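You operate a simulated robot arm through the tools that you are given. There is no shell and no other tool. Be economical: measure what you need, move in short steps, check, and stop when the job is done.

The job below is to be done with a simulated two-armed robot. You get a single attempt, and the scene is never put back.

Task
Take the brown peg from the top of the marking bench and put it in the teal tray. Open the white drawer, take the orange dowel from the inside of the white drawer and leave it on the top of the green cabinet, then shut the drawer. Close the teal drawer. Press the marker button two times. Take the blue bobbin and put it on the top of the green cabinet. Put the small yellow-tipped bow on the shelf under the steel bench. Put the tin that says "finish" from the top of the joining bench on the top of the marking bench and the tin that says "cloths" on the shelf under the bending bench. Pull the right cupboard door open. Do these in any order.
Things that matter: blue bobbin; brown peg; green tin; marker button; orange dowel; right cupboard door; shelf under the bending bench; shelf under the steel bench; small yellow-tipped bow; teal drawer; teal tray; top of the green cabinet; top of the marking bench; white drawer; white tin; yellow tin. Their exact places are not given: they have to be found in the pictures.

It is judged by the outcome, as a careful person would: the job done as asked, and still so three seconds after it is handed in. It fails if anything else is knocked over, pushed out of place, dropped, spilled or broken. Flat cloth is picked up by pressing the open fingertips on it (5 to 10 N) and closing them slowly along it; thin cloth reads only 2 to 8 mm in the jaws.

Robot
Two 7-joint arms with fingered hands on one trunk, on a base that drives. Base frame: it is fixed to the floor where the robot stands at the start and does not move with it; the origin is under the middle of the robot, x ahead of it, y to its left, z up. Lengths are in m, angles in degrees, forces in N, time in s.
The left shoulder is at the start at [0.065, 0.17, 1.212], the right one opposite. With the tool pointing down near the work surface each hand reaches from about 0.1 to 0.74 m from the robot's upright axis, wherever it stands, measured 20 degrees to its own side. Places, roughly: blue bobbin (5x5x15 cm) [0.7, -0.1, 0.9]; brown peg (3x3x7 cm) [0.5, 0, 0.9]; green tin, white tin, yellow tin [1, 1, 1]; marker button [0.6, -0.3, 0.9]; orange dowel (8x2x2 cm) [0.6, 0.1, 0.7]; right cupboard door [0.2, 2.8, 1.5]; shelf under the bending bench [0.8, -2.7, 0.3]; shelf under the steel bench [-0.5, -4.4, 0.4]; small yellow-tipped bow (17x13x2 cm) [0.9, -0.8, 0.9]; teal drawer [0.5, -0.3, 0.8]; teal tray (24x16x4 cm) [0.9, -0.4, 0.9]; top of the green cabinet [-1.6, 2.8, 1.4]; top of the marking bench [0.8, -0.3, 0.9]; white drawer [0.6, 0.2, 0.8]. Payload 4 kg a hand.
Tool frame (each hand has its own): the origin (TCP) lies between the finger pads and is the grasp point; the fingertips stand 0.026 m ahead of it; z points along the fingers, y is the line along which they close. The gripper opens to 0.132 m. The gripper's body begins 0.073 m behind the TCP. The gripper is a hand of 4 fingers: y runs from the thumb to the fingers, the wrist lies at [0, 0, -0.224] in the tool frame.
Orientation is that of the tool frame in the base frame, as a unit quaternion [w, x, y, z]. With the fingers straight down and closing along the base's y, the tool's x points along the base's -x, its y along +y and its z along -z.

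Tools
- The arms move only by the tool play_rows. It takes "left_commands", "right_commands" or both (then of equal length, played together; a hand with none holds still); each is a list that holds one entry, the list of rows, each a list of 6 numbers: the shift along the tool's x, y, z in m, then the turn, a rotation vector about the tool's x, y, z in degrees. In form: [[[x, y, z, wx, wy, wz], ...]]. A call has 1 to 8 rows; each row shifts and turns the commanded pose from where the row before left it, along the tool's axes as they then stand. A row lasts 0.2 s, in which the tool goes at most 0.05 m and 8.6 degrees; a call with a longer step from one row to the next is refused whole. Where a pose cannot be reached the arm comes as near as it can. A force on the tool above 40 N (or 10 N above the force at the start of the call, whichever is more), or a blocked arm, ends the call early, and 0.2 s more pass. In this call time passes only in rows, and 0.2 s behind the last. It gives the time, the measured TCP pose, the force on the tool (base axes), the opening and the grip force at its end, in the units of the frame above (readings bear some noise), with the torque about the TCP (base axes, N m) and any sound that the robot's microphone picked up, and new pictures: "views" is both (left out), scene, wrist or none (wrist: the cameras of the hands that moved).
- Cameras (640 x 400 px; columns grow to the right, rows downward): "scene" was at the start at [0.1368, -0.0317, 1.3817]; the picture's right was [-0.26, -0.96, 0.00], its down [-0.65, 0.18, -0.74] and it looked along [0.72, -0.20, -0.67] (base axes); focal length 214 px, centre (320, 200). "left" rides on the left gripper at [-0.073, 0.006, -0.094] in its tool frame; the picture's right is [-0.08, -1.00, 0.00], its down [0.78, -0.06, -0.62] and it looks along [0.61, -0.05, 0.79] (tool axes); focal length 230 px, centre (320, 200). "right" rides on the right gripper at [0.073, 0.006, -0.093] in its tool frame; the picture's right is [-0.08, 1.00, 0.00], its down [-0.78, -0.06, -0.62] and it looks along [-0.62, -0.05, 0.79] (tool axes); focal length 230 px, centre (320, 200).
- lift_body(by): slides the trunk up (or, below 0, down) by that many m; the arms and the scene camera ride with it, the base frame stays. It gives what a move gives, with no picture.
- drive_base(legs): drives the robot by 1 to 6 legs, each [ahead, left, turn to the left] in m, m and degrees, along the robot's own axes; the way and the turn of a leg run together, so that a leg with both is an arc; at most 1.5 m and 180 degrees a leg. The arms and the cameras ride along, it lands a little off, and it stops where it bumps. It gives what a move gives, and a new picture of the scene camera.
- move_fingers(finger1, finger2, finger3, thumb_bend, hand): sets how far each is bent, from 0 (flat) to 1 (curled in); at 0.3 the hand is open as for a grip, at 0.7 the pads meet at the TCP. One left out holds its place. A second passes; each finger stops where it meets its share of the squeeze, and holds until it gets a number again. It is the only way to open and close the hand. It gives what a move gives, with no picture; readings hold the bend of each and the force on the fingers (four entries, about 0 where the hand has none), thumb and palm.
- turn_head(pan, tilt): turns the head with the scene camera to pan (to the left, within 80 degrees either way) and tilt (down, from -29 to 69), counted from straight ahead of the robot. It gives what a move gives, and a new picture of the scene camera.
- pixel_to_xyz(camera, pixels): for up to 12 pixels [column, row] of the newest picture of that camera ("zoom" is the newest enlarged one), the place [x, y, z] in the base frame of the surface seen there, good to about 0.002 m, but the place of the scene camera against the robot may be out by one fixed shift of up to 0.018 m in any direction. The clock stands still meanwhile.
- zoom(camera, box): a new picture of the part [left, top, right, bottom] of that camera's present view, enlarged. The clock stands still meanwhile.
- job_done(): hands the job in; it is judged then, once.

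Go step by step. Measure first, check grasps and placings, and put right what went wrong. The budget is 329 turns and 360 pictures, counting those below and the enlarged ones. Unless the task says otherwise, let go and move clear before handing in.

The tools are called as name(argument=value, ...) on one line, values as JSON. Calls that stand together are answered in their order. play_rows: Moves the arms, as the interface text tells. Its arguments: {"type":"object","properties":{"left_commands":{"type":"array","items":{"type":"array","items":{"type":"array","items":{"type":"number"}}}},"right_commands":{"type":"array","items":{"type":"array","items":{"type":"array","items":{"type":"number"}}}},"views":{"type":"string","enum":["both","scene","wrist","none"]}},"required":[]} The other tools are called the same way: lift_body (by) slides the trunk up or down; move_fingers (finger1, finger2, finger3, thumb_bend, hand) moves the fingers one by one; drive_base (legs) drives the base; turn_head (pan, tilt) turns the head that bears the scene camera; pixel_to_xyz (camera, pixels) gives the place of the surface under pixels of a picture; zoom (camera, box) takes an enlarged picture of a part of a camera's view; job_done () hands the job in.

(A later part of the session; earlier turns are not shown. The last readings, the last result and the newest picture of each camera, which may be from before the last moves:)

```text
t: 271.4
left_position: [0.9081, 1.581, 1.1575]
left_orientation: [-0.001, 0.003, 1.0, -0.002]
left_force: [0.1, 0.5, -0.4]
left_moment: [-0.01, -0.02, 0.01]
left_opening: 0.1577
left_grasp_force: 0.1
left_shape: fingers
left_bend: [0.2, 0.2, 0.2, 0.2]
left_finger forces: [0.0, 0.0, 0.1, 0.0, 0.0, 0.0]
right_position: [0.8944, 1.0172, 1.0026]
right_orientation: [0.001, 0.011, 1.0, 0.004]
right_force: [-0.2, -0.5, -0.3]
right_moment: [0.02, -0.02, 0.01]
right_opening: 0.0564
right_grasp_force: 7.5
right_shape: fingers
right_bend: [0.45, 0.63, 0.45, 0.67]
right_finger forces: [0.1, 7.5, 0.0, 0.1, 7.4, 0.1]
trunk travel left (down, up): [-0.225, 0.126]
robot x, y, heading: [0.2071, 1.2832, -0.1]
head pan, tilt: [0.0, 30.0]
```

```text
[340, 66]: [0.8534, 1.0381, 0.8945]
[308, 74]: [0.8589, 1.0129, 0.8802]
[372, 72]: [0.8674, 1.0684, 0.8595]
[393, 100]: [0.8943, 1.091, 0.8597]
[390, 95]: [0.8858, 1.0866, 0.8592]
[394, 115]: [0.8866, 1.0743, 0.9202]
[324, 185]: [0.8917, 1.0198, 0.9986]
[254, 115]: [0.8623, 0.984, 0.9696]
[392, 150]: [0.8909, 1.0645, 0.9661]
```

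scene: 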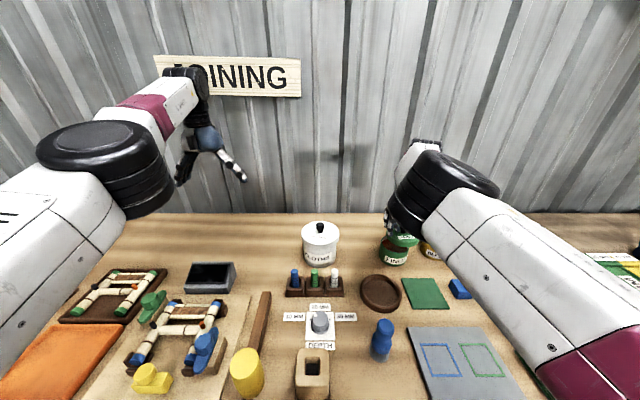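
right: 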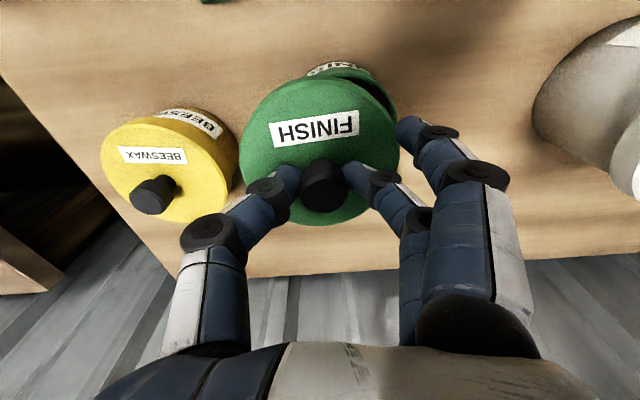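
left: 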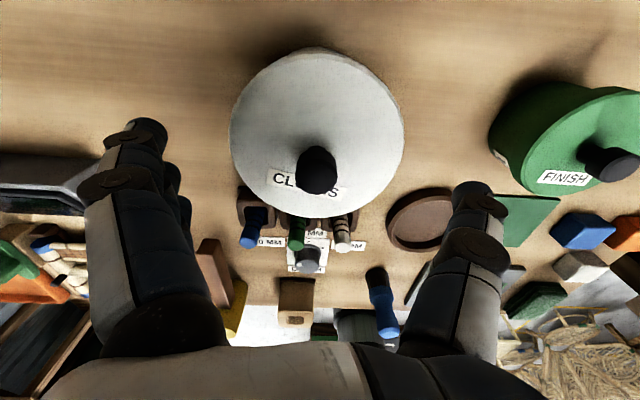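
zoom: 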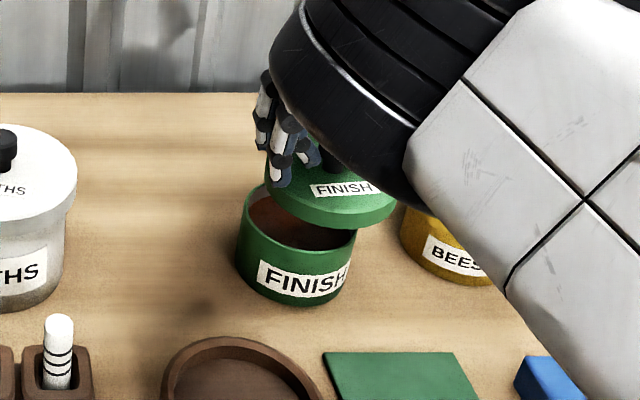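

play_rows(right_commands=[[[0, -0.02, -0.04, 0, 0, 0], [0.0, -0.02, -0.04, 0, 0, 0], [0.03, -0.03, 0, 0, 0, 0]]], views="wrist")

zoom(camera="right", box=[280, 60, 440, 180])

```text
t: 272.1
left_position: [0.9065, 1.5822, 1.1568]
left_orientation: [-0.001, 0.002, 1.0, -0.001]
left_force: [0.1, -0.2, -0.5]
left_moment: [-0.01, -0.01, 0.01]
left_opening: 0.1573
left_grasp_force: 0.1
left_shape: fingers
left_bend: [0.2, 0.2, 0.2, 0.2]
left_finger forces: [0.0, 0.1, 0.0, 0.1, 0.0, 0.0]
right_position: [0.8696, 0.9626, 1.0795]
right_orientation: [-0.001, -0.002, 1.0, 0.001]
right_force: [-0.2, 0.1, 0.2]
right_moment: [0.0, 0.0, -0.02]
right_opening: 0.0567
right_grasp_force: 7.9
right_shape: fingers
right_bend: [0.45, 0.63, 0.45, 0.67]
right_finger forces: [0.0, 7.5, 0.1, 0.0, 7.2, 0.0]
trunk travel left (down, up): [-0.225, 0.126]
robot x, y, heading: [0.2058, 1.2784, -0.1]
head pan, tilt: [0.0, 30.0]
```

right: 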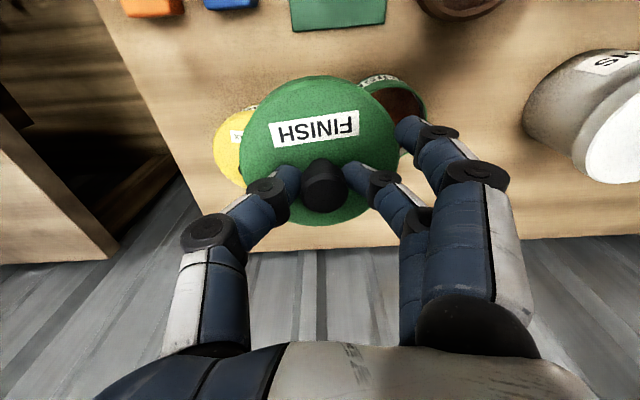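

```text
3.33 times, centred on (360, 120) of right
```

zoom: 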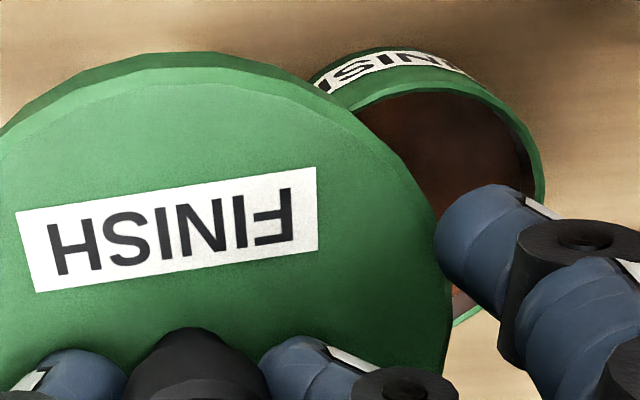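

zoom(camera="scene", box=[350, 210, 450, 290])

pixel_to_xyz(camera="right", pixels=[[420, 90], [437, 108], [441, 118], [400, 84], [425, 160], [385, 82], [443, 125]])

```text
5.00 times, centred on (400, 250) of scene
```

zoom: 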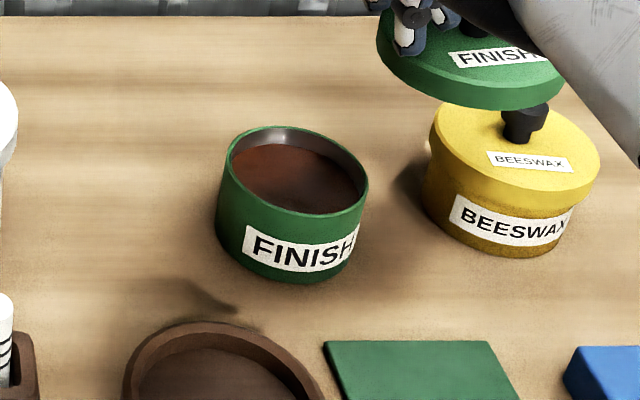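

```text
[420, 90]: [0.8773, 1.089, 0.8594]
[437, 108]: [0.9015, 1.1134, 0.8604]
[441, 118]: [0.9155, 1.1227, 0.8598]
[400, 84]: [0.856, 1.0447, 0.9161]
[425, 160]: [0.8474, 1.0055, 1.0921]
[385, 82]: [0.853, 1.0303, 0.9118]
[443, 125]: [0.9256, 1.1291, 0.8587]
```

Now the body is fully visible in the scene zoom. Measure its rim.

pixel_to_xyz(camera="zoom", pixels=[[226, 165], [224, 175], [366, 190], [365, 200], [285, 128], [292, 213], [250, 200], [340, 212], [290, 180], [310, 262], [218, 210], [361, 220]])

```text
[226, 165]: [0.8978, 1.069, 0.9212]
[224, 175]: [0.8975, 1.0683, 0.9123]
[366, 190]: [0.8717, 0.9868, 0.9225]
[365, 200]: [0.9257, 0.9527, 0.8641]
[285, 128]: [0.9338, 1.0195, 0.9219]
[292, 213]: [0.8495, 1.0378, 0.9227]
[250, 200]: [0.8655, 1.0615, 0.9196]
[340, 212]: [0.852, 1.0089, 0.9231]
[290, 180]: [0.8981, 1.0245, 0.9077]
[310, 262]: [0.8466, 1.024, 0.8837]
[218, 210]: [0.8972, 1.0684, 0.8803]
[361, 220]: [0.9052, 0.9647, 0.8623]
```

pixel_to_xyz(camera="right", pixels=[[243, 140], [242, 150], [396, 140], [396, 150], [315, 85], [330, 85], [275, 105], [370, 100], [325, 190], [320, 130]])

```text
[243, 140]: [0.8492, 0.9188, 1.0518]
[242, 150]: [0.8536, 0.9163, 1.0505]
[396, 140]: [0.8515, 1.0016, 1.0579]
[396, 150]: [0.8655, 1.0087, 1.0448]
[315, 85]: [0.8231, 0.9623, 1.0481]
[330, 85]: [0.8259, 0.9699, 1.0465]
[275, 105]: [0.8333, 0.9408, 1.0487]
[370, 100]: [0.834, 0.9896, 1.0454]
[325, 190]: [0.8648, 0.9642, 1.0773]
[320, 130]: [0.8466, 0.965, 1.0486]
```

Lid centre is at the TCP within 2 mm; body centre ≈ (0.898,1.037). Level the lid (−3°), move over the body, and lower.

play_rows(right_commands=[[[-0.01, 0.03, 0, -3, 0, 0], [-0.01, 0.03, 0.0, 0, 0, 0], [-0.0085, 0.0145, 0.0, 0, 0, 0], [0, 0, 0.04, 0, 0, 0], [0, 0, 0.035, 0, 0, 0]]], views="both")

zoom(camera="scene", box=[350, 210, 450, 290])

```text
t: 273.4
left_position: [0.9071, 1.5809, 1.156]
left_orientation: [-0.002, 0.003, 1.0, -0.002]
left_force: [-0.1, -0.2, 0.8]
left_moment: [0.0, 0.0, -0.03]
left_opening: 0.1574
left_grasp_force: 0.0
left_shape: fingers
left_bend: [0.2, 0.2, 0.2, 0.2]
left_finger forces: [0.1, 0.0, 0.1, 0.0, 0.0, 0.0]
right_position: [0.8948, 1.0229, 1.0081]
right_orientation: [0.002, 0.012, 0.999, 0.03]
right_force: [-0.2, 0.0, -0.1]
right_moment: [0.02, 0.03, -0.02]
right_opening: 0.0569
right_grasp_force: 7.2
right_shape: fingers
right_bend: [0.45, 0.63, 0.45, 0.67]
right_finger forces: [0.0, 7.4, 0.0, 0.0, 7.3, 0.1]
trunk travel left (down, up): [-0.225, 0.126]
robot x, y, heading: [0.2064, 1.28, -0.2]
head pan, tilt: [0.0, 30.0]
```

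scene: 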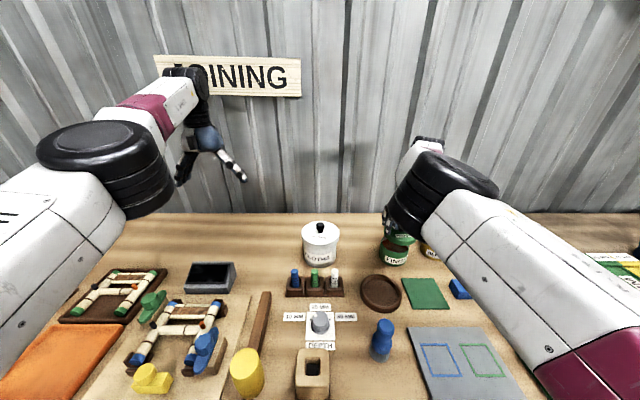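
right: 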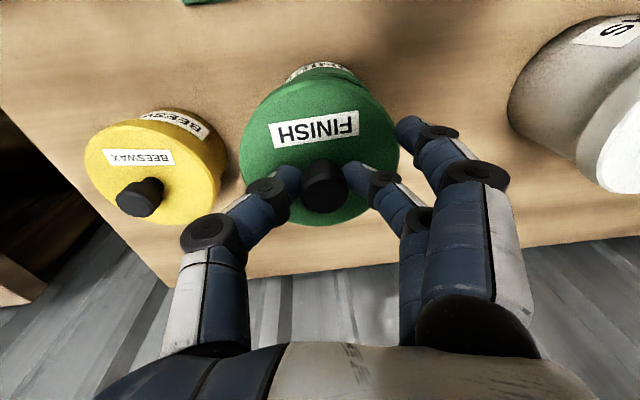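

```text
5.00 times, centred on (400, 250) of scene
```

zoom: 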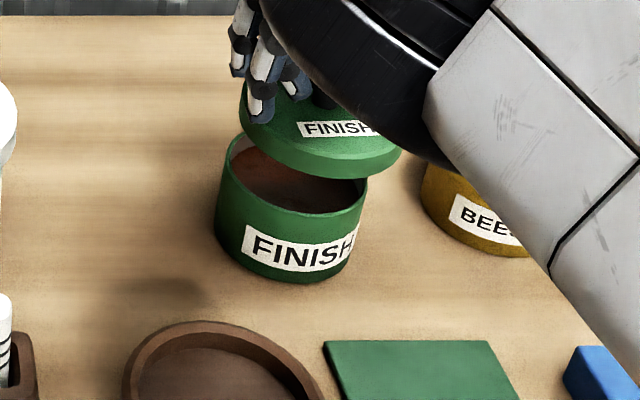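

play_rows(right_commands=[[[-0.003, 0.014, 0.0, 0, 0, 0], [0, 0, 0, 0, 0, 0]]], views="wrist")

pixel_to_xyz(camera="right", pixels=[[245, 140], [392, 152], [320, 85], [275, 105], [370, 100], [325, 190], [320, 150], [345, 215], [395, 140]])

zoom(camera="scene", box=[350, 210, 450, 290])

```text
t: 273.9
left_position: [0.9084, 1.5821, 1.1563]
left_orientation: [-0.002, 0.001, 1.0, -0.002]
left_force: [0.0, -0.1, 0.0]
left_moment: [-0.02, -0.02, 0.0]
left_opening: 0.1577
left_grasp_force: 0.0
left_shape: fingers
left_bend: [0.2, 0.2, 0.2, 0.2]
left_finger forces: [0.0, 0.0, 0.0, 0.0, 0.0, 0.0]
right_position: [0.8971, 1.0308, 1.0066]
right_orientation: [0.002, 0.016, 0.999, 0.029]
right_force: [0.4, -0.2, 0.3]
right_moment: [0.03, 0.01, 0.02]
right_opening: 0.0568
right_grasp_force: 7.3
right_shape: fingers
right_bend: [0.45, 0.63, 0.45, 0.67]
right_finger forces: [0.0, 7.4, 0.0, 0.0, 7.2, 0.1]
trunk travel left (down, up): [-0.225, 0.126]
robot x, y, heading: [0.2049, 1.2792, 0.1]
head pan, tilt: [0.0, 30.0]
```

right: 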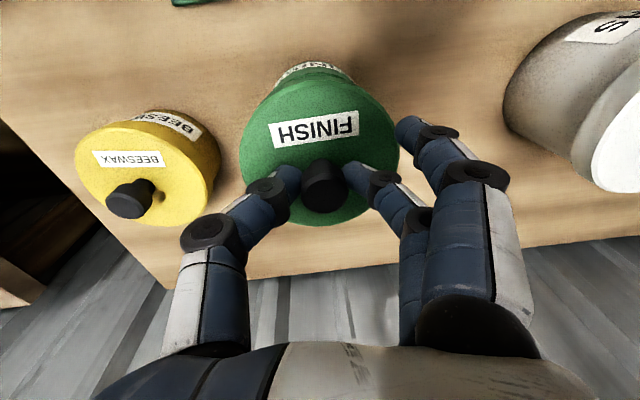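

```text
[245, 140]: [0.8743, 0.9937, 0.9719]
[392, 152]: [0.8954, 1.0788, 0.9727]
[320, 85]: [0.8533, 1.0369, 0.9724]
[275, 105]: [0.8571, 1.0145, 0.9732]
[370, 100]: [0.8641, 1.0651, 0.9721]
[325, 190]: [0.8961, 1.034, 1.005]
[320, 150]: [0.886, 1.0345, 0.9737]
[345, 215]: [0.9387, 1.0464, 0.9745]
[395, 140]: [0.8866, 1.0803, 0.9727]
```

```text
5.00 times, centred on (400, 250) of scene
```

zoom: 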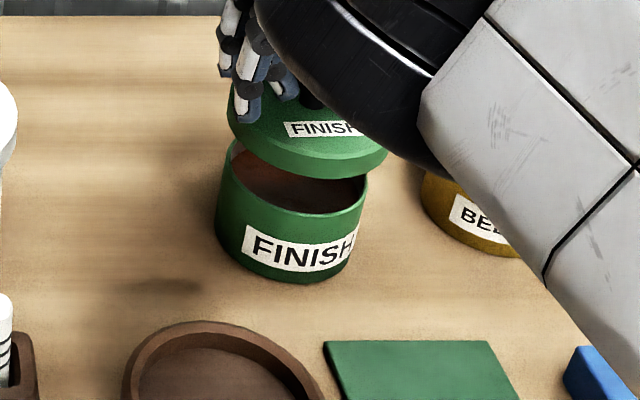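

Lid is level at 0.973 with centre ≈ (0.898,1.036). Cross-check in the scene frame against the body (centre (0.891,1.026)).

pixel_to_xyz(camera="zoom", pixels=[[231, 120], [234, 130], [386, 158], [385, 150], [270, 155], [310, 172], [340, 172], [290, 165], [360, 165], [250, 140]])

```text
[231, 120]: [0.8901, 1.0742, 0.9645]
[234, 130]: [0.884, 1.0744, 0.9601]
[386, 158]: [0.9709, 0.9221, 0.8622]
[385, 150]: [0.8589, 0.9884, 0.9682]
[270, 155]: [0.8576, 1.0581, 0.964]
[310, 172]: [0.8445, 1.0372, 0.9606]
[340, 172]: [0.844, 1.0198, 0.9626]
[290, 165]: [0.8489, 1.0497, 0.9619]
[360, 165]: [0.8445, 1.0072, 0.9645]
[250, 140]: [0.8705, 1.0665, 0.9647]
```

Aligned within ~1 mm. Lower the lid onto the body in steps.

play_rows(right_commands=[[[0, 0.001, 0.02, 0, 0, 0], [0, 0, 0.015, 0, 0, 0], [0, 0, 0.006, 0, 0, 0], [0, 0, 0.004, 0, 0, 0], [0, 0, 0.003, 0, 0, 0]]], views="wrist")

zoom(camera="scene", box=[350, 210, 450, 290])

```text
t: 275.1
left_position: [0.907, 1.5835, 1.1574]
left_orientation: [-0.001, 0.002, 1.0, -0.002]
left_force: [-0.4, -1.2, -1.1]
left_moment: [-0.01, 0.03, 0.02]
left_opening: 0.1575
left_grasp_force: 0.0
left_shape: fingers
left_bend: [0.2, 0.2, 0.2, 0.2]
left_finger forces: [0.0, 0.0, 0.0, 0.0, 0.0, 0.1]
right_position: [0.9004, 1.0353, 0.9668]
right_orientation: [0.005, 0.016, 0.999, 0.029]
right_force: [1.5, 1.6, 5.5]
right_moment: [-0.19, 0.0, 0.05]
right_opening: 0.0553
right_grasp_force: 10.4
right_shape: fingers
right_bend: [0.45, 0.62, 0.45, 0.68]
right_finger forces: [0.0, 8.6, 0.0, 0.0, 12.6, 0.1]
trunk travel left (down, up): [-0.225, 0.126]
robot x, y, heading: [0.2055, 1.2794, 0.1]
head pan, tilt: [0.0, 30.0]
```

right: 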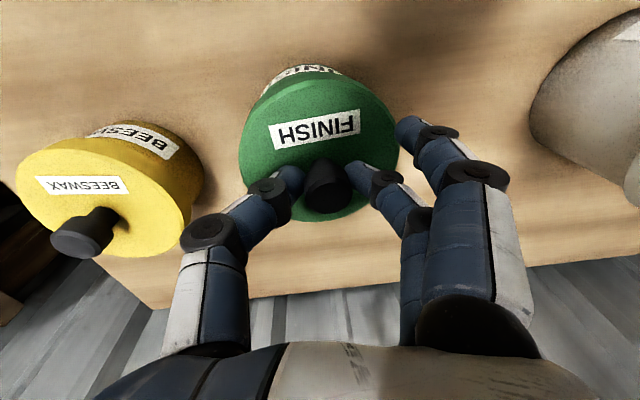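

```text
5.00 times, centred on (400, 250) of scene
```

zoom: 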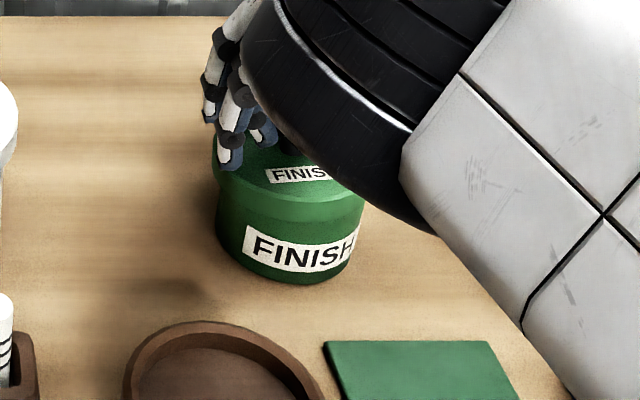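

Contact ~7 mm above full seating. Measure lid vs body offsets in this view.

pixel_to_xyz(camera="zoom", pixels=[[214, 165], [216, 180], [364, 190], [365, 200], [270, 200], [300, 208], [330, 208], [300, 222], [300, 265], [330, 262], [220, 215], [359, 225]])

pixel_to_xyz(camera="right", pixels=[[245, 140], [392, 152], [320, 85], [275, 105], [370, 100], [320, 150], [345, 210], [320, 72], [300, 72], [340, 72]])

```text
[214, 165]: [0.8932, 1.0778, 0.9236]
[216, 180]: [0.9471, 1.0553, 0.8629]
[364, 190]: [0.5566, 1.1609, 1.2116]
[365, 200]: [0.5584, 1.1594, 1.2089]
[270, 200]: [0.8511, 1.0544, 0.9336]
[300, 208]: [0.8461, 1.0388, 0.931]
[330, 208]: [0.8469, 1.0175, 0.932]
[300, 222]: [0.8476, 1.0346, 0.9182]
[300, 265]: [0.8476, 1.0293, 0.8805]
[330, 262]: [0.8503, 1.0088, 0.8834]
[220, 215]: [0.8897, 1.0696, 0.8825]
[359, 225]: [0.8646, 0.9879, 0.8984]
```

```text
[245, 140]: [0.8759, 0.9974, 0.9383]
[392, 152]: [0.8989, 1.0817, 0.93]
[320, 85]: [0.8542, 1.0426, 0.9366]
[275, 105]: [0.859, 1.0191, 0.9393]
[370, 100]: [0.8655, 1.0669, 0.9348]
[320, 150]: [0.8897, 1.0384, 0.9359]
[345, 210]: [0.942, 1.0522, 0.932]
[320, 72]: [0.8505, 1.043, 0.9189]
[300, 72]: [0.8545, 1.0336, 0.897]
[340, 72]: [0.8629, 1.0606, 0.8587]
```

The right side sits high: the lid drifted ~3 mm to +y. Lift slightly, shift −4 mm in y, and press again.

play_rows(right_commands=[[[0, 0, -0.006, 0, 0, 0], [0.001, -0.005, 0, 0, 0, 0], [0, 0, 0.005, 0, 0, 0], [0, -0.0005, 0.004, 0, 0, 0], [0, -0.0005, 0.004, 0, 0, 0]]], views="wrist")

pixel_to_xyz(camera="right", pixels=[[245, 140], [392, 152], [320, 85], [275, 105], [370, 100], [320, 150], [345, 210]])

```text
t: 276.4
left_position: [0.9065, 1.5821, 1.1578]
left_orientation: [0.0, 0.001, 1.0, -0.001]
left_force: [-0.4, 0.2, 0.6]
left_moment: [-0.02, 0.01, -0.01]
left_opening: 0.1574
left_grasp_force: 0.2
left_shape: fingers
left_bend: [0.2, 0.2, 0.2, 0.2]
left_finger forces: [0.1, 0.0, 0.0, 0.0, 0.0, 0.0]
right_position: [0.8961, 1.0278, 0.9573]
right_orientation: [0.004, 0.015, 1.0, 0.027]
right_force: [1.8, -0.6, 14.0]
right_moment: [-0.25, -0.02, 0.01]
right_opening: 0.0546
right_grasp_force: 11.9
right_shape: fingers
right_bend: [0.45, 0.64, 0.45, 0.69]
right_finger forces: [0.0, 7.0, 0.0, 0.0, 17.3, 0.1]
trunk travel left (down, up): [-0.225, 0.126]
robot x, y, heading: [0.207, 1.2822, -0.2]
head pan, tilt: [0.0, 30.0]
heard: snap
```

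right: 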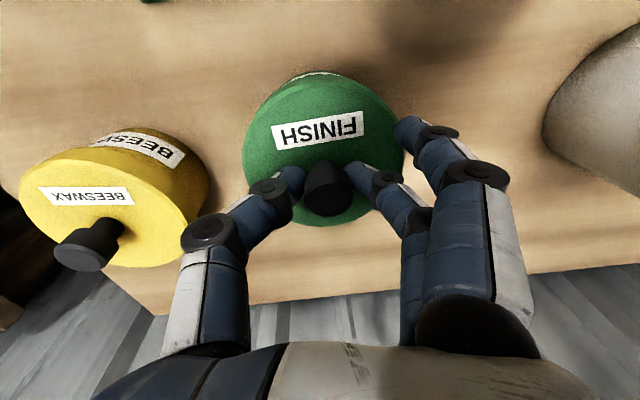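

```text
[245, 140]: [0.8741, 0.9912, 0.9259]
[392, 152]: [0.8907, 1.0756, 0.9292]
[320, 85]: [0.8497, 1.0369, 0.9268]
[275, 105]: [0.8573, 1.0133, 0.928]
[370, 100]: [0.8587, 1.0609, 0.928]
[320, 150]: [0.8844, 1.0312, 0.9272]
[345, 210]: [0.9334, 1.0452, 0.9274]
```

Snap — the green lid is seated again, level at 0.927. Release the knob and withdraw the right hand straight up.

move_fingers(hand="right", finger2=0.5, thumb_bend=0.5)

play_rows(right_commands=[[[0, 0, -0.02, 0, 0, 0], [0, 0, -0.04, 0, 0, 0], [0, 0, -0.05, 0, 0, 0], [0, 0, -0.04, 0, 0, 0], [0.04, -0.02, -0.02, 0, 0, 0], [0.045, -0.02, 0, 0, 0, 0], [0.045, -0.02, 0, 0, 0, 0], [0.045, -0.02, 0, 0, 0, 0]]], views="none")

zoom(camera="scene", box=[270, 200, 470, 320])

```text
t: 277.0
left_position: [0.9062, 1.5832, 1.1567]
left_orientation: [0.0, 0.002, 1.0, -0.003]
left_force: [0.3, -0.2, 1.2]
left_moment: [0.01, 0.01, -0.01]
left_opening: 0.1574
left_grasp_force: 0.2
left_shape: fingers
left_bend: [0.2, 0.2, 0.2, 0.2]
left_finger forces: [0.1, 0.1, 0.1, 0.1, 0.0, 0.1]
right_position: [0.8981, 1.0263, 0.9607]
right_orientation: [0.008, 0.019, 0.999, 0.025]
right_force: [-1.3, 7.9, 25.0]
right_moment: [-0.32, 0.13, -0.05]
right_opening: 0.0596
right_grasp_force: 12.4
right_shape: fingers
right_bend: [0.45, 0.5, 0.45, 0.58]
right_finger forces: [0.0, 0.1, 0.0, 0.1, 25.3, 0.0]
trunk travel left (down, up): [-0.225, 0.126]
robot x, y, heading: [0.2082, 1.2833, 0.1]
head pan, tilt: [0.0, 30.0]
stopped (right hand): the force on the tool passed its limit at 41 N (the readings are from after the stop); the commanded pose is now the measured one
```

```text
t: 278.8
left_position: [0.9059, 1.5831, 1.1577]
left_orientation: [-0.001, 0.002, 1.0, -0.002]
left_force: [-0.2, -0.1, 0.1]
left_moment: [0.0, 0.0, 0.0]
left_opening: 0.1569
left_grasp_force: 0.1
left_shape: fingers
left_bend: [0.2, 0.2, 0.2, 0.2]
left_finger forces: [0.0, 0.1, 0.1, 0.0, 0.0, 0.1]
right_position: [0.7122, 0.9252, 1.1091]
right_orientation: [-0.001, 0.039, 0.998, 0.047]
right_force: [-0.4, 0.6, -1.1]
right_moment: [-0.01, -0.03, -0.02]
right_opening: 0.0788
right_grasp_force: 0.0
right_shape: fingers
right_bend: [0.45, 0.5, 0.45, 0.5]
right_finger forces: [0.0, 0.0, 0.1, 0.0, 0.0, 0.0]
trunk travel left (down, up): [-0.225, 0.126]
robot x, y, heading: [0.2041, 1.2811, -0.1]
head pan, tilt: [0.0, 30.0]
```

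```text
3.20 times, centred on (370, 260) of scene
```

zoom: 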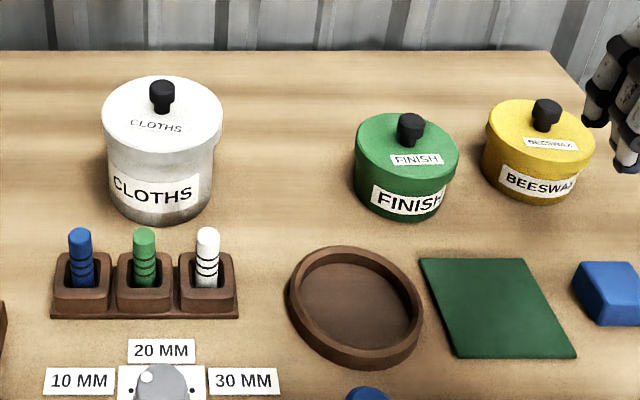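

The green lid is seated well. The white one made no snap when I replaced it, so press its knob with the closed left hand to make sure.

move_fingers(hand="left", finger1=0.75, finger2=0.75, finger3=0.75, thumb_bend=0.75)

play_rows(left_commands=[[[0.0, -0.05, 0, 0, 0, 0], [0, -0.05, 0, 0, 0, 0], [0, -0.05, 0, 0, 0, 0], [0, -0.05, 0, 0, 0, 0], [0, -0.05, 0, 0, 0, 0], [0, -0.05, 0, 0, 0, 0]]], views="wrist")

```text
t: 279.8
left_position: [0.9078, 1.5818, 1.1565]
left_orientation: [-0.001, 0.002, 1.0, -0.002]
left_force: [0.4, 0.5, 0.3]
left_moment: [-0.01, 0.02, -0.02]
left_opening: 0.009
left_grasp_force: 0.0
left_shape: fingers
left_bend: [0.75, 0.73, 0.75, 0.73]
left_finger forces: [0.0, 0.0, 0.0, 0.0, 0.0, 0.0]
right_position: [0.7153, 0.928, 1.1118]
right_orientation: [0.003, 0.038, 0.998, 0.05]
right_force: [0.4, 0.7, 0.8]
right_moment: [0.01, -0.04, 0.01]
right_opening: 0.0787
right_grasp_force: 0.1
right_shape: fingers
right_bend: [0.45, 0.5, 0.45, 0.5]
right_finger forces: [0.0, 0.0, 0.0, 0.1, 0.1, 0.1]
trunk travel left (down, up): [-0.225, 0.126]
robot x, y, heading: [0.2091, 1.2811, -0.0]
head pan, tilt: [0.0, 30.0]
```

```text
t: 281.2
left_position: [0.8828, 1.3265, 1.1521]
left_orientation: [-0.001, 0.002, 1.0, -0.002]
left_force: [0.2, -0.4, -0.9]
left_moment: [0.06, 0.01, -0.01]
left_opening: 0.0087
left_grasp_force: 0.0
left_shape: fingers
left_bend: [0.75, 0.73, 0.75, 0.73]
left_finger forces: [0.1, 0.1, 0.0, 0.1, 0.0, 0.1]
left hand out of reach, approached as far as the arm can: row 4, 5, 6
right_position: [0.7146, 0.9263, 1.1138]
right_orientation: [0.004, 0.038, 0.998, 0.049]
right_force: [-0.2, -0.6, -1.0]
right_moment: [0.0, 0.0, 0.0]
right_opening: 0.0788
right_grasp_force: 0.0
right_shape: fingers
right_bend: [0.45, 0.5, 0.45, 0.5]
right_finger forces: [0.0, 0.0, 0.0, 0.1, 0.0, 0.0]
trunk travel left (down, up): [-0.225, 0.126]
robot x, y, heading: [0.2081, 1.2787, 0.1]
head pan, tilt: [0.0, 30.0]
```

left: 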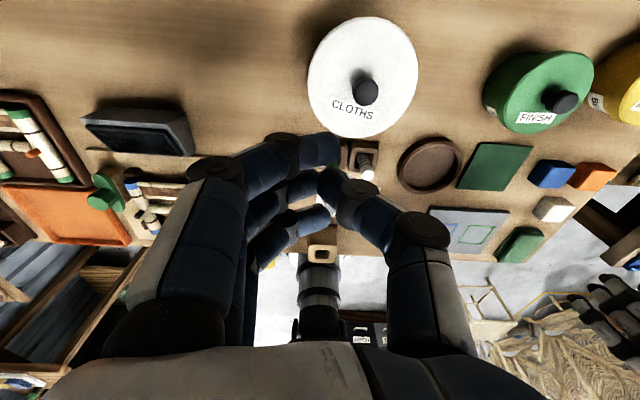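

drive_base(legs=[[0, -0.05, 0]])

play_rows(left_commands=[[[-0.01, 0, 0.045, 0, 0, 0], [-0.01, 0, 0.04, 0, 0, 0], [-0.005, 0, 0.02, 0, 0, 0]]], views="wrist")

```text
t: 282.4
left_position: [0.883, 1.2764, 1.1523]
left_orientation: [-0.002, 0.003, 1.0, -0.002]
left_force: [0.9, -1.2, -0.3]
left_moment: [-0.01, 0.01, -0.02]
left_opening: 0.0087
left_grasp_force: 0.1
left_shape: fingers
left_bend: [0.75, 0.73, 0.75, 0.73]
left_finger forces: [0.0, 0.1, 0.1, 0.0, 0.1, 0.0]
right_position: [0.715, 0.8771, 1.1122]
right_orientation: [0.004, 0.038, 0.998, 0.05]
right_force: [-0.5, 0.3, -0.1]
right_moment: [0.04, 0.05, -0.03]
right_opening: 0.0787
right_grasp_force: 0.1
right_shape: fingers
right_bend: [0.45, 0.5, 0.45, 0.5]
right_finger forces: [0.1, 0.0, 0.0, 0.1, 0.0, 0.0]
trunk travel left (down, up): [-0.225, 0.126]
robot x, y, heading: [0.205, 1.2357, -0.2]
head pan, tilt: [0.0, 30.0]
```

scene: 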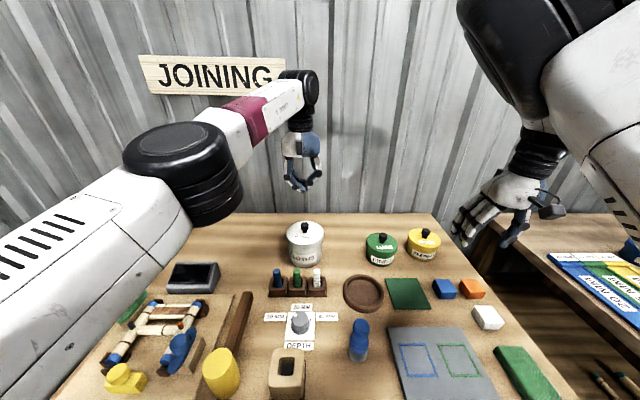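

```text
t: 283.1
left_position: [0.9012, 1.282, 1.0453]
left_orientation: [-0.001, 0.002, 1.0, -0.003]
left_force: [0.3, 0.0, -0.1]
left_moment: [-0.03, 0.02, 0.01]
left_opening: 0.0089
left_grasp_force: 0.2
left_shape: fingers
left_bend: [0.75, 0.73, 0.75, 0.73]
left_finger forces: [0.1, 0.0, 0.0, 0.1, 0.0, 0.1]
left hand out of reach, approached as far as the arm can: row 3
right_position: [0.7139, 0.8763, 1.1117]
right_orientation: [0.005, 0.041, 0.998, 0.052]
right_force: [0.1, 0.3, -0.3]
right_moment: [-0.01, 0.04, -0.01]
right_opening: 0.0787
right_grasp_force: 0.0
right_shape: fingers
right_bend: [0.45, 0.5, 0.45, 0.5]
right_finger forces: [0.0, 0.1, 0.1, 0.1, 0.0, 0.0]
trunk travel left (down, up): [-0.225, 0.126]
robot x, y, heading: [0.2099, 1.2338, -0.3]
head pan, tilt: [0.0, 30.0]
```

left: 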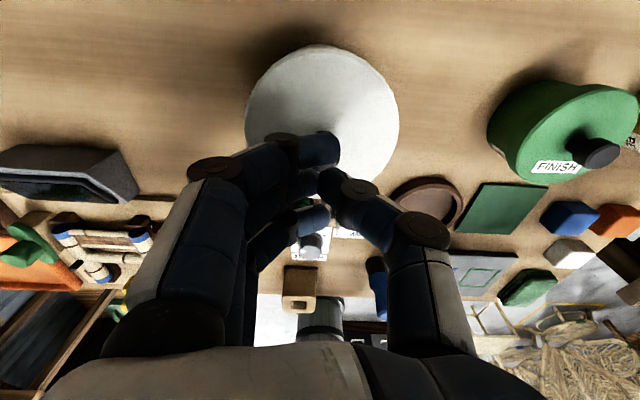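

Over the knob. Press down slowly.

play_rows(left_commands=[[[0, 0, 0.012, 0, 0, 0], [0, 0, 0.006, 0, 0, 0], [0, 0, 0.004, 0, 0, 0], [0, 0, 0.004, 0, 0, 0], [0, 0, 0.004, 0, 0, 0], [0, 0, 0.004, 0, 0, 0]]], views="none")

```text
t: 284.5
left_position: [0.9021, 1.2771, 1.0208]
left_orientation: [0.005, 0.004, 1.0, -0.004]
left_force: [-5.8, -1.4, 24.4]
left_moment: [-0.04, 0.25, 0.02]
left_opening: 0.0083
left_grasp_force: 12.1
left_shape: fingers
left_bend: [0.75, 0.74, 0.75, 0.75]
left_finger forces: [0.0, 0.0, 0.1, 0.1, 25.7, 0.0]
right_position: [0.7112, 0.8749, 1.1135]
right_orientation: [0.005, 0.042, 0.998, 0.053]
right_force: [0.1, 0.1, 0.0]
right_moment: [-0.03, -0.01, 0.0]
right_opening: 0.0788
right_grasp_force: 0.0
right_shape: fingers
right_bend: [0.45, 0.5, 0.45, 0.5]
right_finger forces: [0.0, 0.0, 0.1, 0.0, 0.0, 0.0]
trunk travel left (down, up): [-0.225, 0.126]
robot x, y, heading: [0.207, 1.2354, -0.3]
head pan, tilt: [0.0, 30.0]
stopped in row 6 (left hand): the force on the tool passed its limit at 44 N (the readings are from after the stop); the commanded pose is now the measured one
```

No movement at 44 N: it is firmly seated. Raise the left hand, back off, move opposite the green tin, and pitch the left hand forward by 65°.

play_rows(left_commands=[[[0, 0, -0.05, 0, 0, 0], [0, 0, -0.05, 0, 0, 0], [0.03, 0, -0.03, 0, 0, 0], [0.05, 0, 0, 0, 0, 0]]], views="none")

drive_base(legs=[[-0.2, 0, 0], [0, -0.38, 0]])

play_rows(left_commands=[[[0, 0, 0, 0, -8.2, 0], [0, 0, 0, 0, -8.2, 0], [0, 0, 0, 0, -8.2, 0], [0, 0, 0, 0, -8.2, 0], [0, 0, 0, 0, -8.2, 0], [0, 0, 0, 0, -8.2, 0], [0, 0, 0, 0, -8.2, 0], [0, 0, 0, 0, -8.2, 0]]], views="none")

move_fingers(hand="left", finger1=0.1, finger2=0.4, finger3=0.4, thumb_bend=0.4)

zoom(camera="left", box=[0, 0, 640, 400])

```text
t: 285.5
left_position: [0.8866, 1.2758, 1.1354]
left_orientation: [0.001, 0.002, 1.0, -0.003]
left_force: [-0.6, 0.6, -0.3]
left_moment: [-0.02, -0.04, 0.0]
left_opening: 0.0085
left_grasp_force: 0.1
left_shape: fingers
left_bend: [0.75, 0.73, 0.75, 0.73]
left_finger forces: [0.0, 0.0, 0.1, 0.0, 0.1, 0.0]
left hand out of reach, approached as far as the arm can: row 1, 2, 3, 4
right_position: [0.7138, 0.8742, 1.1114]
right_orientation: [0.004, 0.041, 0.998, 0.052]
right_force: [0.3, 0.1, 0.4]
right_moment: [0.02, 0.0, 0.02]
right_opening: 0.0787
right_grasp_force: 0.1
right_shape: fingers
right_bend: [0.45, 0.5, 0.45, 0.5]
right_finger forces: [0.0, 0.0, 0.0, 0.1, 0.0, 0.0]
trunk travel left (down, up): [-0.225, 0.126]
robot x, y, heading: [0.2069, 1.23, -0.1]
head pan, tilt: [0.0, 30.0]
heard: snap
```

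```text
t: 290.6
left_position: [0.6922, 0.9058, 1.1353]
left_orientation: [0.002, -0.003, 1.0, -0.002]
left_force: [0.2, -0.8, -0.3]
left_moment: [0.0, -0.01, -0.02]
left_opening: 0.0085
left_grasp_force: 0.1
left_shape: fingers
left_bend: [0.75, 0.73, 0.75, 0.73]
left_finger forces: [0.1, 0.0, 0.0, 0.1, 0.1, 0.1]
right_position: [0.5247, 0.501, 1.1109]
right_orientation: [0.003, 0.036, 0.998, 0.053]
right_force: [-0.3, 0.2, -0.6]
right_moment: [-0.02, -0.03, -0.01]
right_opening: 0.0785
right_grasp_force: 0.1
right_shape: fingers
right_bend: [0.45, 0.5, 0.45, 0.5]
right_finger forces: [0.0, 0.0, 0.0, 0.1, 0.0, 0.1]
trunk travel left (down, up): [-0.225, 0.126]
robot x, y, heading: [0.0133, 0.8561, 0.2]
head pan, tilt: [0.0, 30.0]
```

scene: 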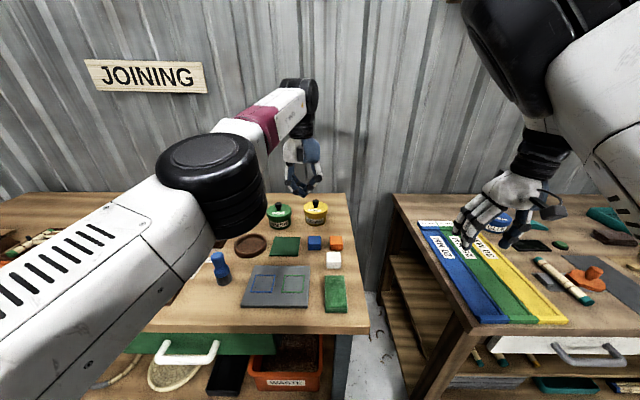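

```text
t: 292.4
left_position: [0.6937, 0.9048, 1.1353]
left_orientation: [0.543, -0.005, 0.84, 0.0]
left_force: [0.9, 0.3, 0.1]
left_moment: [-0.01, 0.02, 0.03]
left_opening: 0.0087
left_grasp_force: 0.1
left_shape: fingers
left_bend: [0.75, 0.73, 0.75, 0.73]
left_finger forces: [0.0, 0.0, 0.1, 0.0, 0.0, 0.0]
left hand out of reach, approached as far as the arm can: row 1
right_position: [0.5266, 0.502, 1.1124]
right_orientation: [0.003, 0.036, 0.998, 0.054]
right_force: [-0.5, -0.2, 0.8]
right_moment: [0.02, 0.0, 0.01]
right_opening: 0.0789
right_grasp_force: 0.0
right_shape: fingers
right_bend: [0.45, 0.5, 0.45, 0.5]
right_finger forces: [0.0, 0.0, 0.1, 0.0, 0.0, 0.0]
trunk travel left (down, up): [-0.225, 0.126]
robot x, y, heading: [0.0104, 0.8575, 0.3]
head pan, tilt: [0.0, 30.0]
```

```text
t: 293.4
left_position: [0.6933, 0.9054, 1.136]
left_orientation: [0.543, -0.004, 0.84, -0.001]
left_force: [0.7, 0.7, -0.2]
left_moment: [0.0, 0.02, 0.02]
left_opening: 0.1405
left_grasp_force: 0.1
left_shape: fingers
left_bend: [0.1, 0.4, 0.4, 0.4]
left_finger forces: [0.1, 0.1, 0.0, 0.0, 0.0, 0.0]
right_position: [0.5255, 0.5013, 1.1126]
right_orientation: [0.003, 0.035, 0.998, 0.054]
right_force: [0.8, 0.9, 0.2]
right_moment: [-0.02, -0.01, 0.01]
right_opening: 0.0788
right_grasp_force: 0.0
right_shape: fingers
right_bend: [0.45, 0.5, 0.45, 0.5]
right_finger forces: [0.1, 0.0, 0.1, 0.1, 0.1, 0.0]
trunk travel left (down, up): [-0.225, 0.126]
robot x, y, heading: [0.0108, 0.8557, 0.6]
head pan, tilt: [0.0, 30.0]
```

```text
1.00 times, centred on (320, 200) of left (not enlarged: the box is as wide or as high as the picture)
```

zoom: 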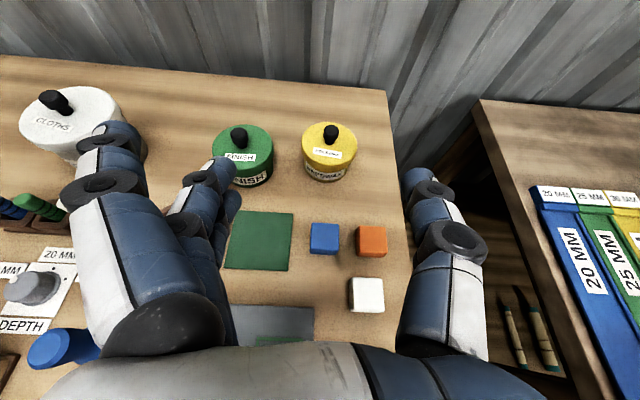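

A snap was heard when the left hand lifted. Check the white tin's lid.

zoom(camera="left", box=[0, 60, 180, 180])

turn_head(pan=22, tilt=30)

```text
3.33 times, centred on (90, 120) of left
```

zoom: 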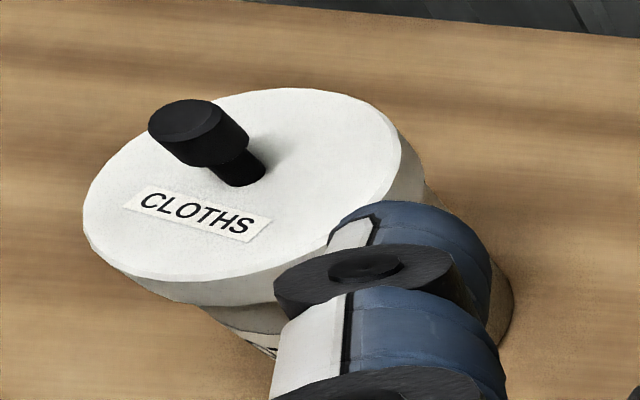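

```text
t: 294.3
left_position: [0.6932, 0.9062, 1.1359]
left_orientation: [0.543, -0.004, 0.84, 0.0]
left_force: [1.0, -0.2, 0.6]
left_moment: [0.0, -0.01, 0.03]
left_opening: 0.1404
left_grasp_force: 0.0
left_shape: fingers
left_bend: [0.1, 0.4, 0.4, 0.4]
left_finger forces: [0.1, 0.0, 0.0, 0.0, 0.0, 0.0]
right_position: [0.5248, 0.5017, 1.1111]
right_orientation: [0.004, 0.036, 0.998, 0.054]
right_force: [-0.5, -0.8, -0.5]
right_moment: [-0.01, 0.03, 0.03]
right_opening: 0.0787
right_grasp_force: 0.1
right_shape: fingers
right_bend: [0.45, 0.5, 0.45, 0.5]
right_finger forces: [0.1, 0.0, 0.0, 0.0, 0.1, 0.0]
trunk travel left (down, up): [-0.225, 0.126]
robot x, y, heading: [0.0115, 0.8494, 0.4]
head pan, tilt: [22.0, 30.0]
```

scene: 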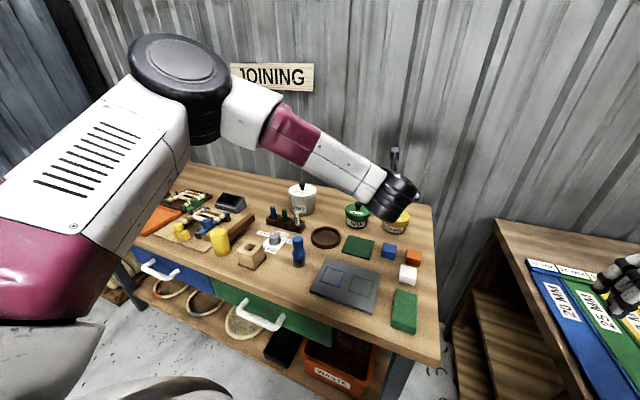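

zoom(camera="scene", box=[260, 170, 420, 260])

pixel_to_xyz(camera="scene", pixels=[[290, 190], [315, 190], [302, 188], [302, 205], [302, 196], [312, 186]])

```text
4.00 times, centred on (340, 215) of scene
```

zoom: 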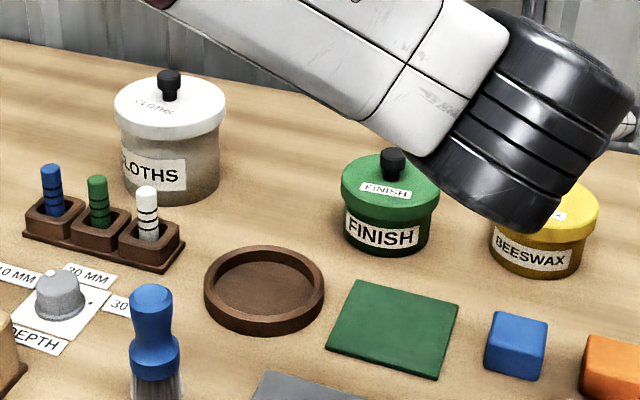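

```text
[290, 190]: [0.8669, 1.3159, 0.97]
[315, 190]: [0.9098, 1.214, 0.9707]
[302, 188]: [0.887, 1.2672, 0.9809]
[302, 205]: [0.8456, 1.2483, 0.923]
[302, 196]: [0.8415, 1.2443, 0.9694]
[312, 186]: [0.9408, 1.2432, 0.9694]
```

The white lid is level all round — seated. Now the green tin with the pitched left hand; check nearby obstacles first.

pixel_to_xyz(camera="scene", pixels=[[298, 242], [299, 262], [326, 238], [357, 245], [388, 250], [345, 285], [358, 212], [320, 228]])

move_fingers(hand="left", finger1=0.15, finger2=0.33, finger3=0.33, thumb_bend=0.35)

play_rows(left_commands=[[[0, 0.045, 0, 0, 0, 0], [0, 0.045, 0, 0, 0, 0], [0, 0.043, 0, 0, 0, 0]]], views="wrist")

```text
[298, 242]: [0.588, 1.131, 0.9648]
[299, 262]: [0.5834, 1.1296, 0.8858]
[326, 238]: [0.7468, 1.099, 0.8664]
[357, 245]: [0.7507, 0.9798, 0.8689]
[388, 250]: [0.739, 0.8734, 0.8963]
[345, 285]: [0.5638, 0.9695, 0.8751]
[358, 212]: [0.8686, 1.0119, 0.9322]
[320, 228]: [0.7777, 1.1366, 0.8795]
```

```text
t: 295.3
left_position: [0.6933, 0.9054, 1.1358]
left_orientation: [0.543, -0.004, 0.84, 0.0]
left_force: [0.5, -0.2, -0.4]
left_moment: [-0.02, 0.0, 0.02]
left_opening: 0.144
left_grasp_force: 0.1
left_shape: fingers
left_bend: [0.15, 0.33, 0.33, 0.35]
left_finger forces: [0.1, 0.0, 0.1, 0.0, 0.1, 0.0]
right_position: [0.5246, 0.5018, 1.1116]
right_orientation: [0.004, 0.035, 0.998, 0.053]
right_force: [-0.2, -0.4, 0.0]
right_moment: [0.01, 0.03, 0.03]
right_opening: 0.0788
right_grasp_force: 0.0
right_shape: fingers
right_bend: [0.45, 0.5, 0.45, 0.5]
right_finger forces: [0.0, 0.0, 0.0, 0.0, 0.1, 0.0]
trunk travel left (down, up): [-0.225, 0.126]
robot x, y, heading: [0.0107, 0.8504, 0.4]
head pan, tilt: [22.0, 30.0]
```

```text
t: 296.1
left_position: [0.6936, 1.0391, 1.1363]
left_orientation: [0.542, -0.004, 0.84, -0.001]
left_force: [-0.1, -0.5, 0.4]
left_moment: [0.02, 0.02, 0.0]
left_opening: 0.1444
left_grasp_force: 0.1
left_shape: fingers
left_bend: [0.15, 0.33, 0.33, 0.35]
left_finger forces: [0.0, 0.0, 0.1, 0.0, 0.0, 0.1]
right_position: [0.5252, 0.5024, 1.1121]
right_orientation: [0.003, 0.035, 0.998, 0.052]
right_force: [-0.7, 0.7, 0.0]
right_moment: [0.01, 0.02, 0.0]
right_opening: 0.0788
right_grasp_force: 0.0
right_shape: fingers
right_bend: [0.45, 0.5, 0.45, 0.5]
right_finger forces: [0.0, 0.0, 0.0, 0.0, 0.0, 0.0]
trunk travel left (down, up): [-0.225, 0.126]
robot x, y, heading: [0.0125, 0.8557, 0.5]
head pan, tilt: [22.0, 30.0]
```

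left: 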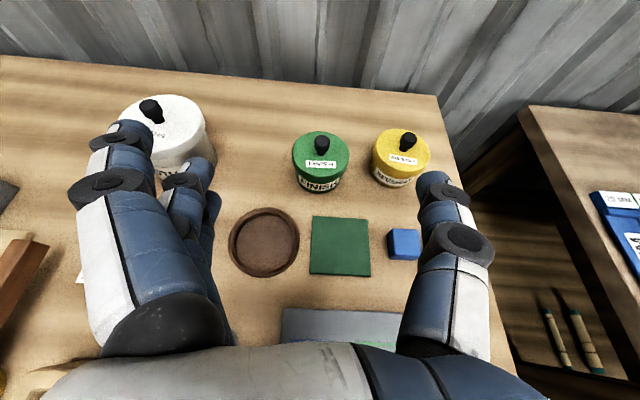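

Path is clear. Descend to the approach point.

play_rows(left_commands=[[[0.0324, 0, 0.0353, 0, 0, 0], [0.0324, 0, 0.0353, 0, 0, 0], [0.0324, 0, 0.0353, 0, 0, 0], [0.0324, 0, 0.0353, 0, 0, 0]]], views="both")

```text
t: 297.1
left_position: [0.7737, 1.0361, 0.9579]
left_orientation: [0.544, -0.003, 0.839, 0.0]
left_force: [0.5, -0.9, 0.2]
left_moment: [0.02, 0.04, 0.04]
left_opening: 0.1442
left_grasp_force: 0.0
left_shape: fingers
left_bend: [0.15, 0.33, 0.33, 0.35]
left_finger forces: [0.0, 0.0, 0.0, 0.1, 0.1, 0.1]
right_position: [0.5253, 0.5022, 1.1109]
right_orientation: [0.004, 0.035, 0.998, 0.053]
right_force: [-0.7, 0.3, -0.2]
right_moment: [0.0, 0.03, 0.01]
right_opening: 0.0786
right_grasp_force: 0.0
right_shape: fingers
right_bend: [0.45, 0.5, 0.45, 0.5]
right_finger forces: [0.1, 0.0, 0.0, 0.0, 0.0, 0.1]
trunk travel left (down, up): [-0.225, 0.126]
robot x, y, heading: [0.0115, 0.8532, 0.8]
head pan, tilt: [22.0, 30.0]
```

scene: 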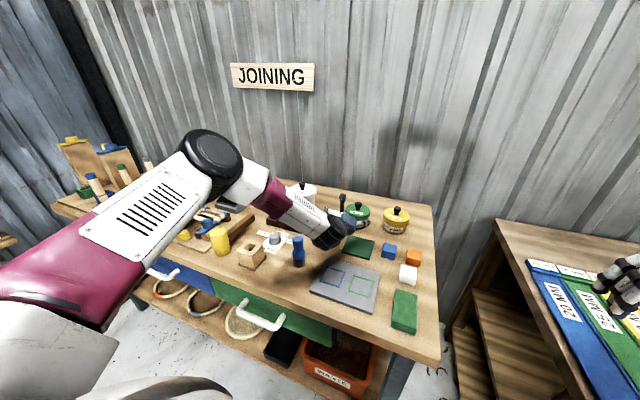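
left: 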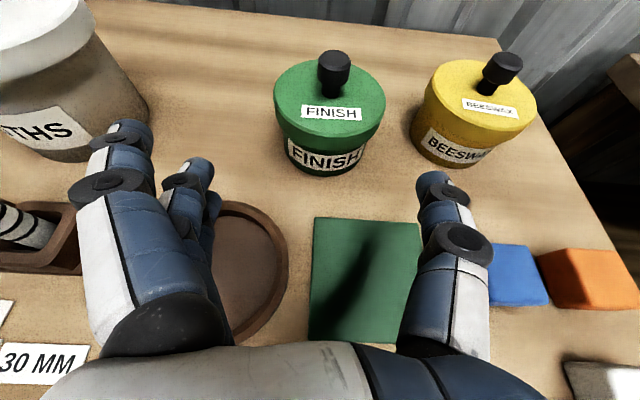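

Measure the green tin from here.

pixel_to_xyz(camera="left", pixels=[[327, 170], [286, 145], [366, 145], [276, 110], [384, 110], [330, 130], [327, 150], [334, 55], [420, 150], [330, 112]])

```text
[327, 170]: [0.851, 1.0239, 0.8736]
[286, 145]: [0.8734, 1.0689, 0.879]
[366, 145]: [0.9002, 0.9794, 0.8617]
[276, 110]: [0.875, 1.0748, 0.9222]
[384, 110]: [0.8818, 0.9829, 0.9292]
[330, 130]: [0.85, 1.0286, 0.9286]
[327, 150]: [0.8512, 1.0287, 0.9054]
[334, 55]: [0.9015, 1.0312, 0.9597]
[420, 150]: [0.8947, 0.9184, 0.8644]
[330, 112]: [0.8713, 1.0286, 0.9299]
```

Tin centre ≈ (0.896,1.030). Advance along the fingers' direction.

play_rows(left_commands=[[[0.001, -0.005, 0.04, 0, 0, 0], [0.001, 0, 0.04, 0, 0, 0], [0, 0, 0.025, 0, 0, 0]]], views="wrist")

```text
t: 297.9
left_position: [0.8656, 1.0335, 0.9154]
left_orientation: [0.543, -0.003, 0.84, -0.002]
left_force: [0.3, 0.2, 0.6]
left_moment: [0.0, 0.0, 0.01]
left_opening: 0.1441
left_grasp_force: 0.0
left_shape: fingers
left_bend: [0.15, 0.33, 0.33, 0.35]
left_finger forces: [0.1, 0.0, 0.0, 0.1, 0.0, 0.0]
right_position: [0.5264, 0.5025, 1.1122]
right_orientation: [0.003, 0.036, 0.998, 0.053]
right_force: [-0.2, 1.0, -0.2]
right_moment: [-0.01, 0.04, 0.01]
right_opening: 0.0789
right_grasp_force: 0.0
right_shape: fingers
right_bend: [0.45, 0.5, 0.45, 0.5]
right_finger forces: [0.0, 0.1, 0.0, 0.1, 0.0, 0.1]
trunk travel left (down, up): [-0.225, 0.126]
robot x, y, heading: [0.0137, 0.8503, 0.6]
head pan, tilt: [22.0, 30.0]
```

left: 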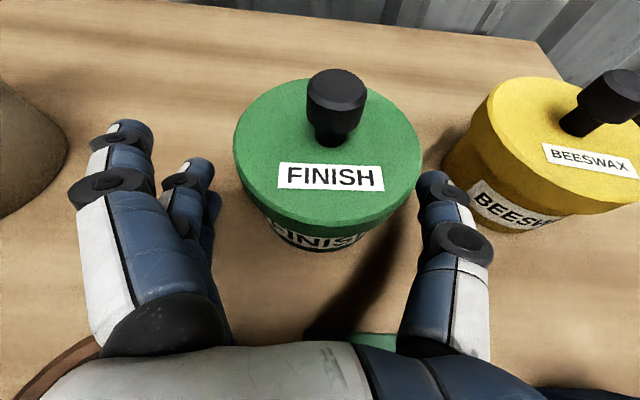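

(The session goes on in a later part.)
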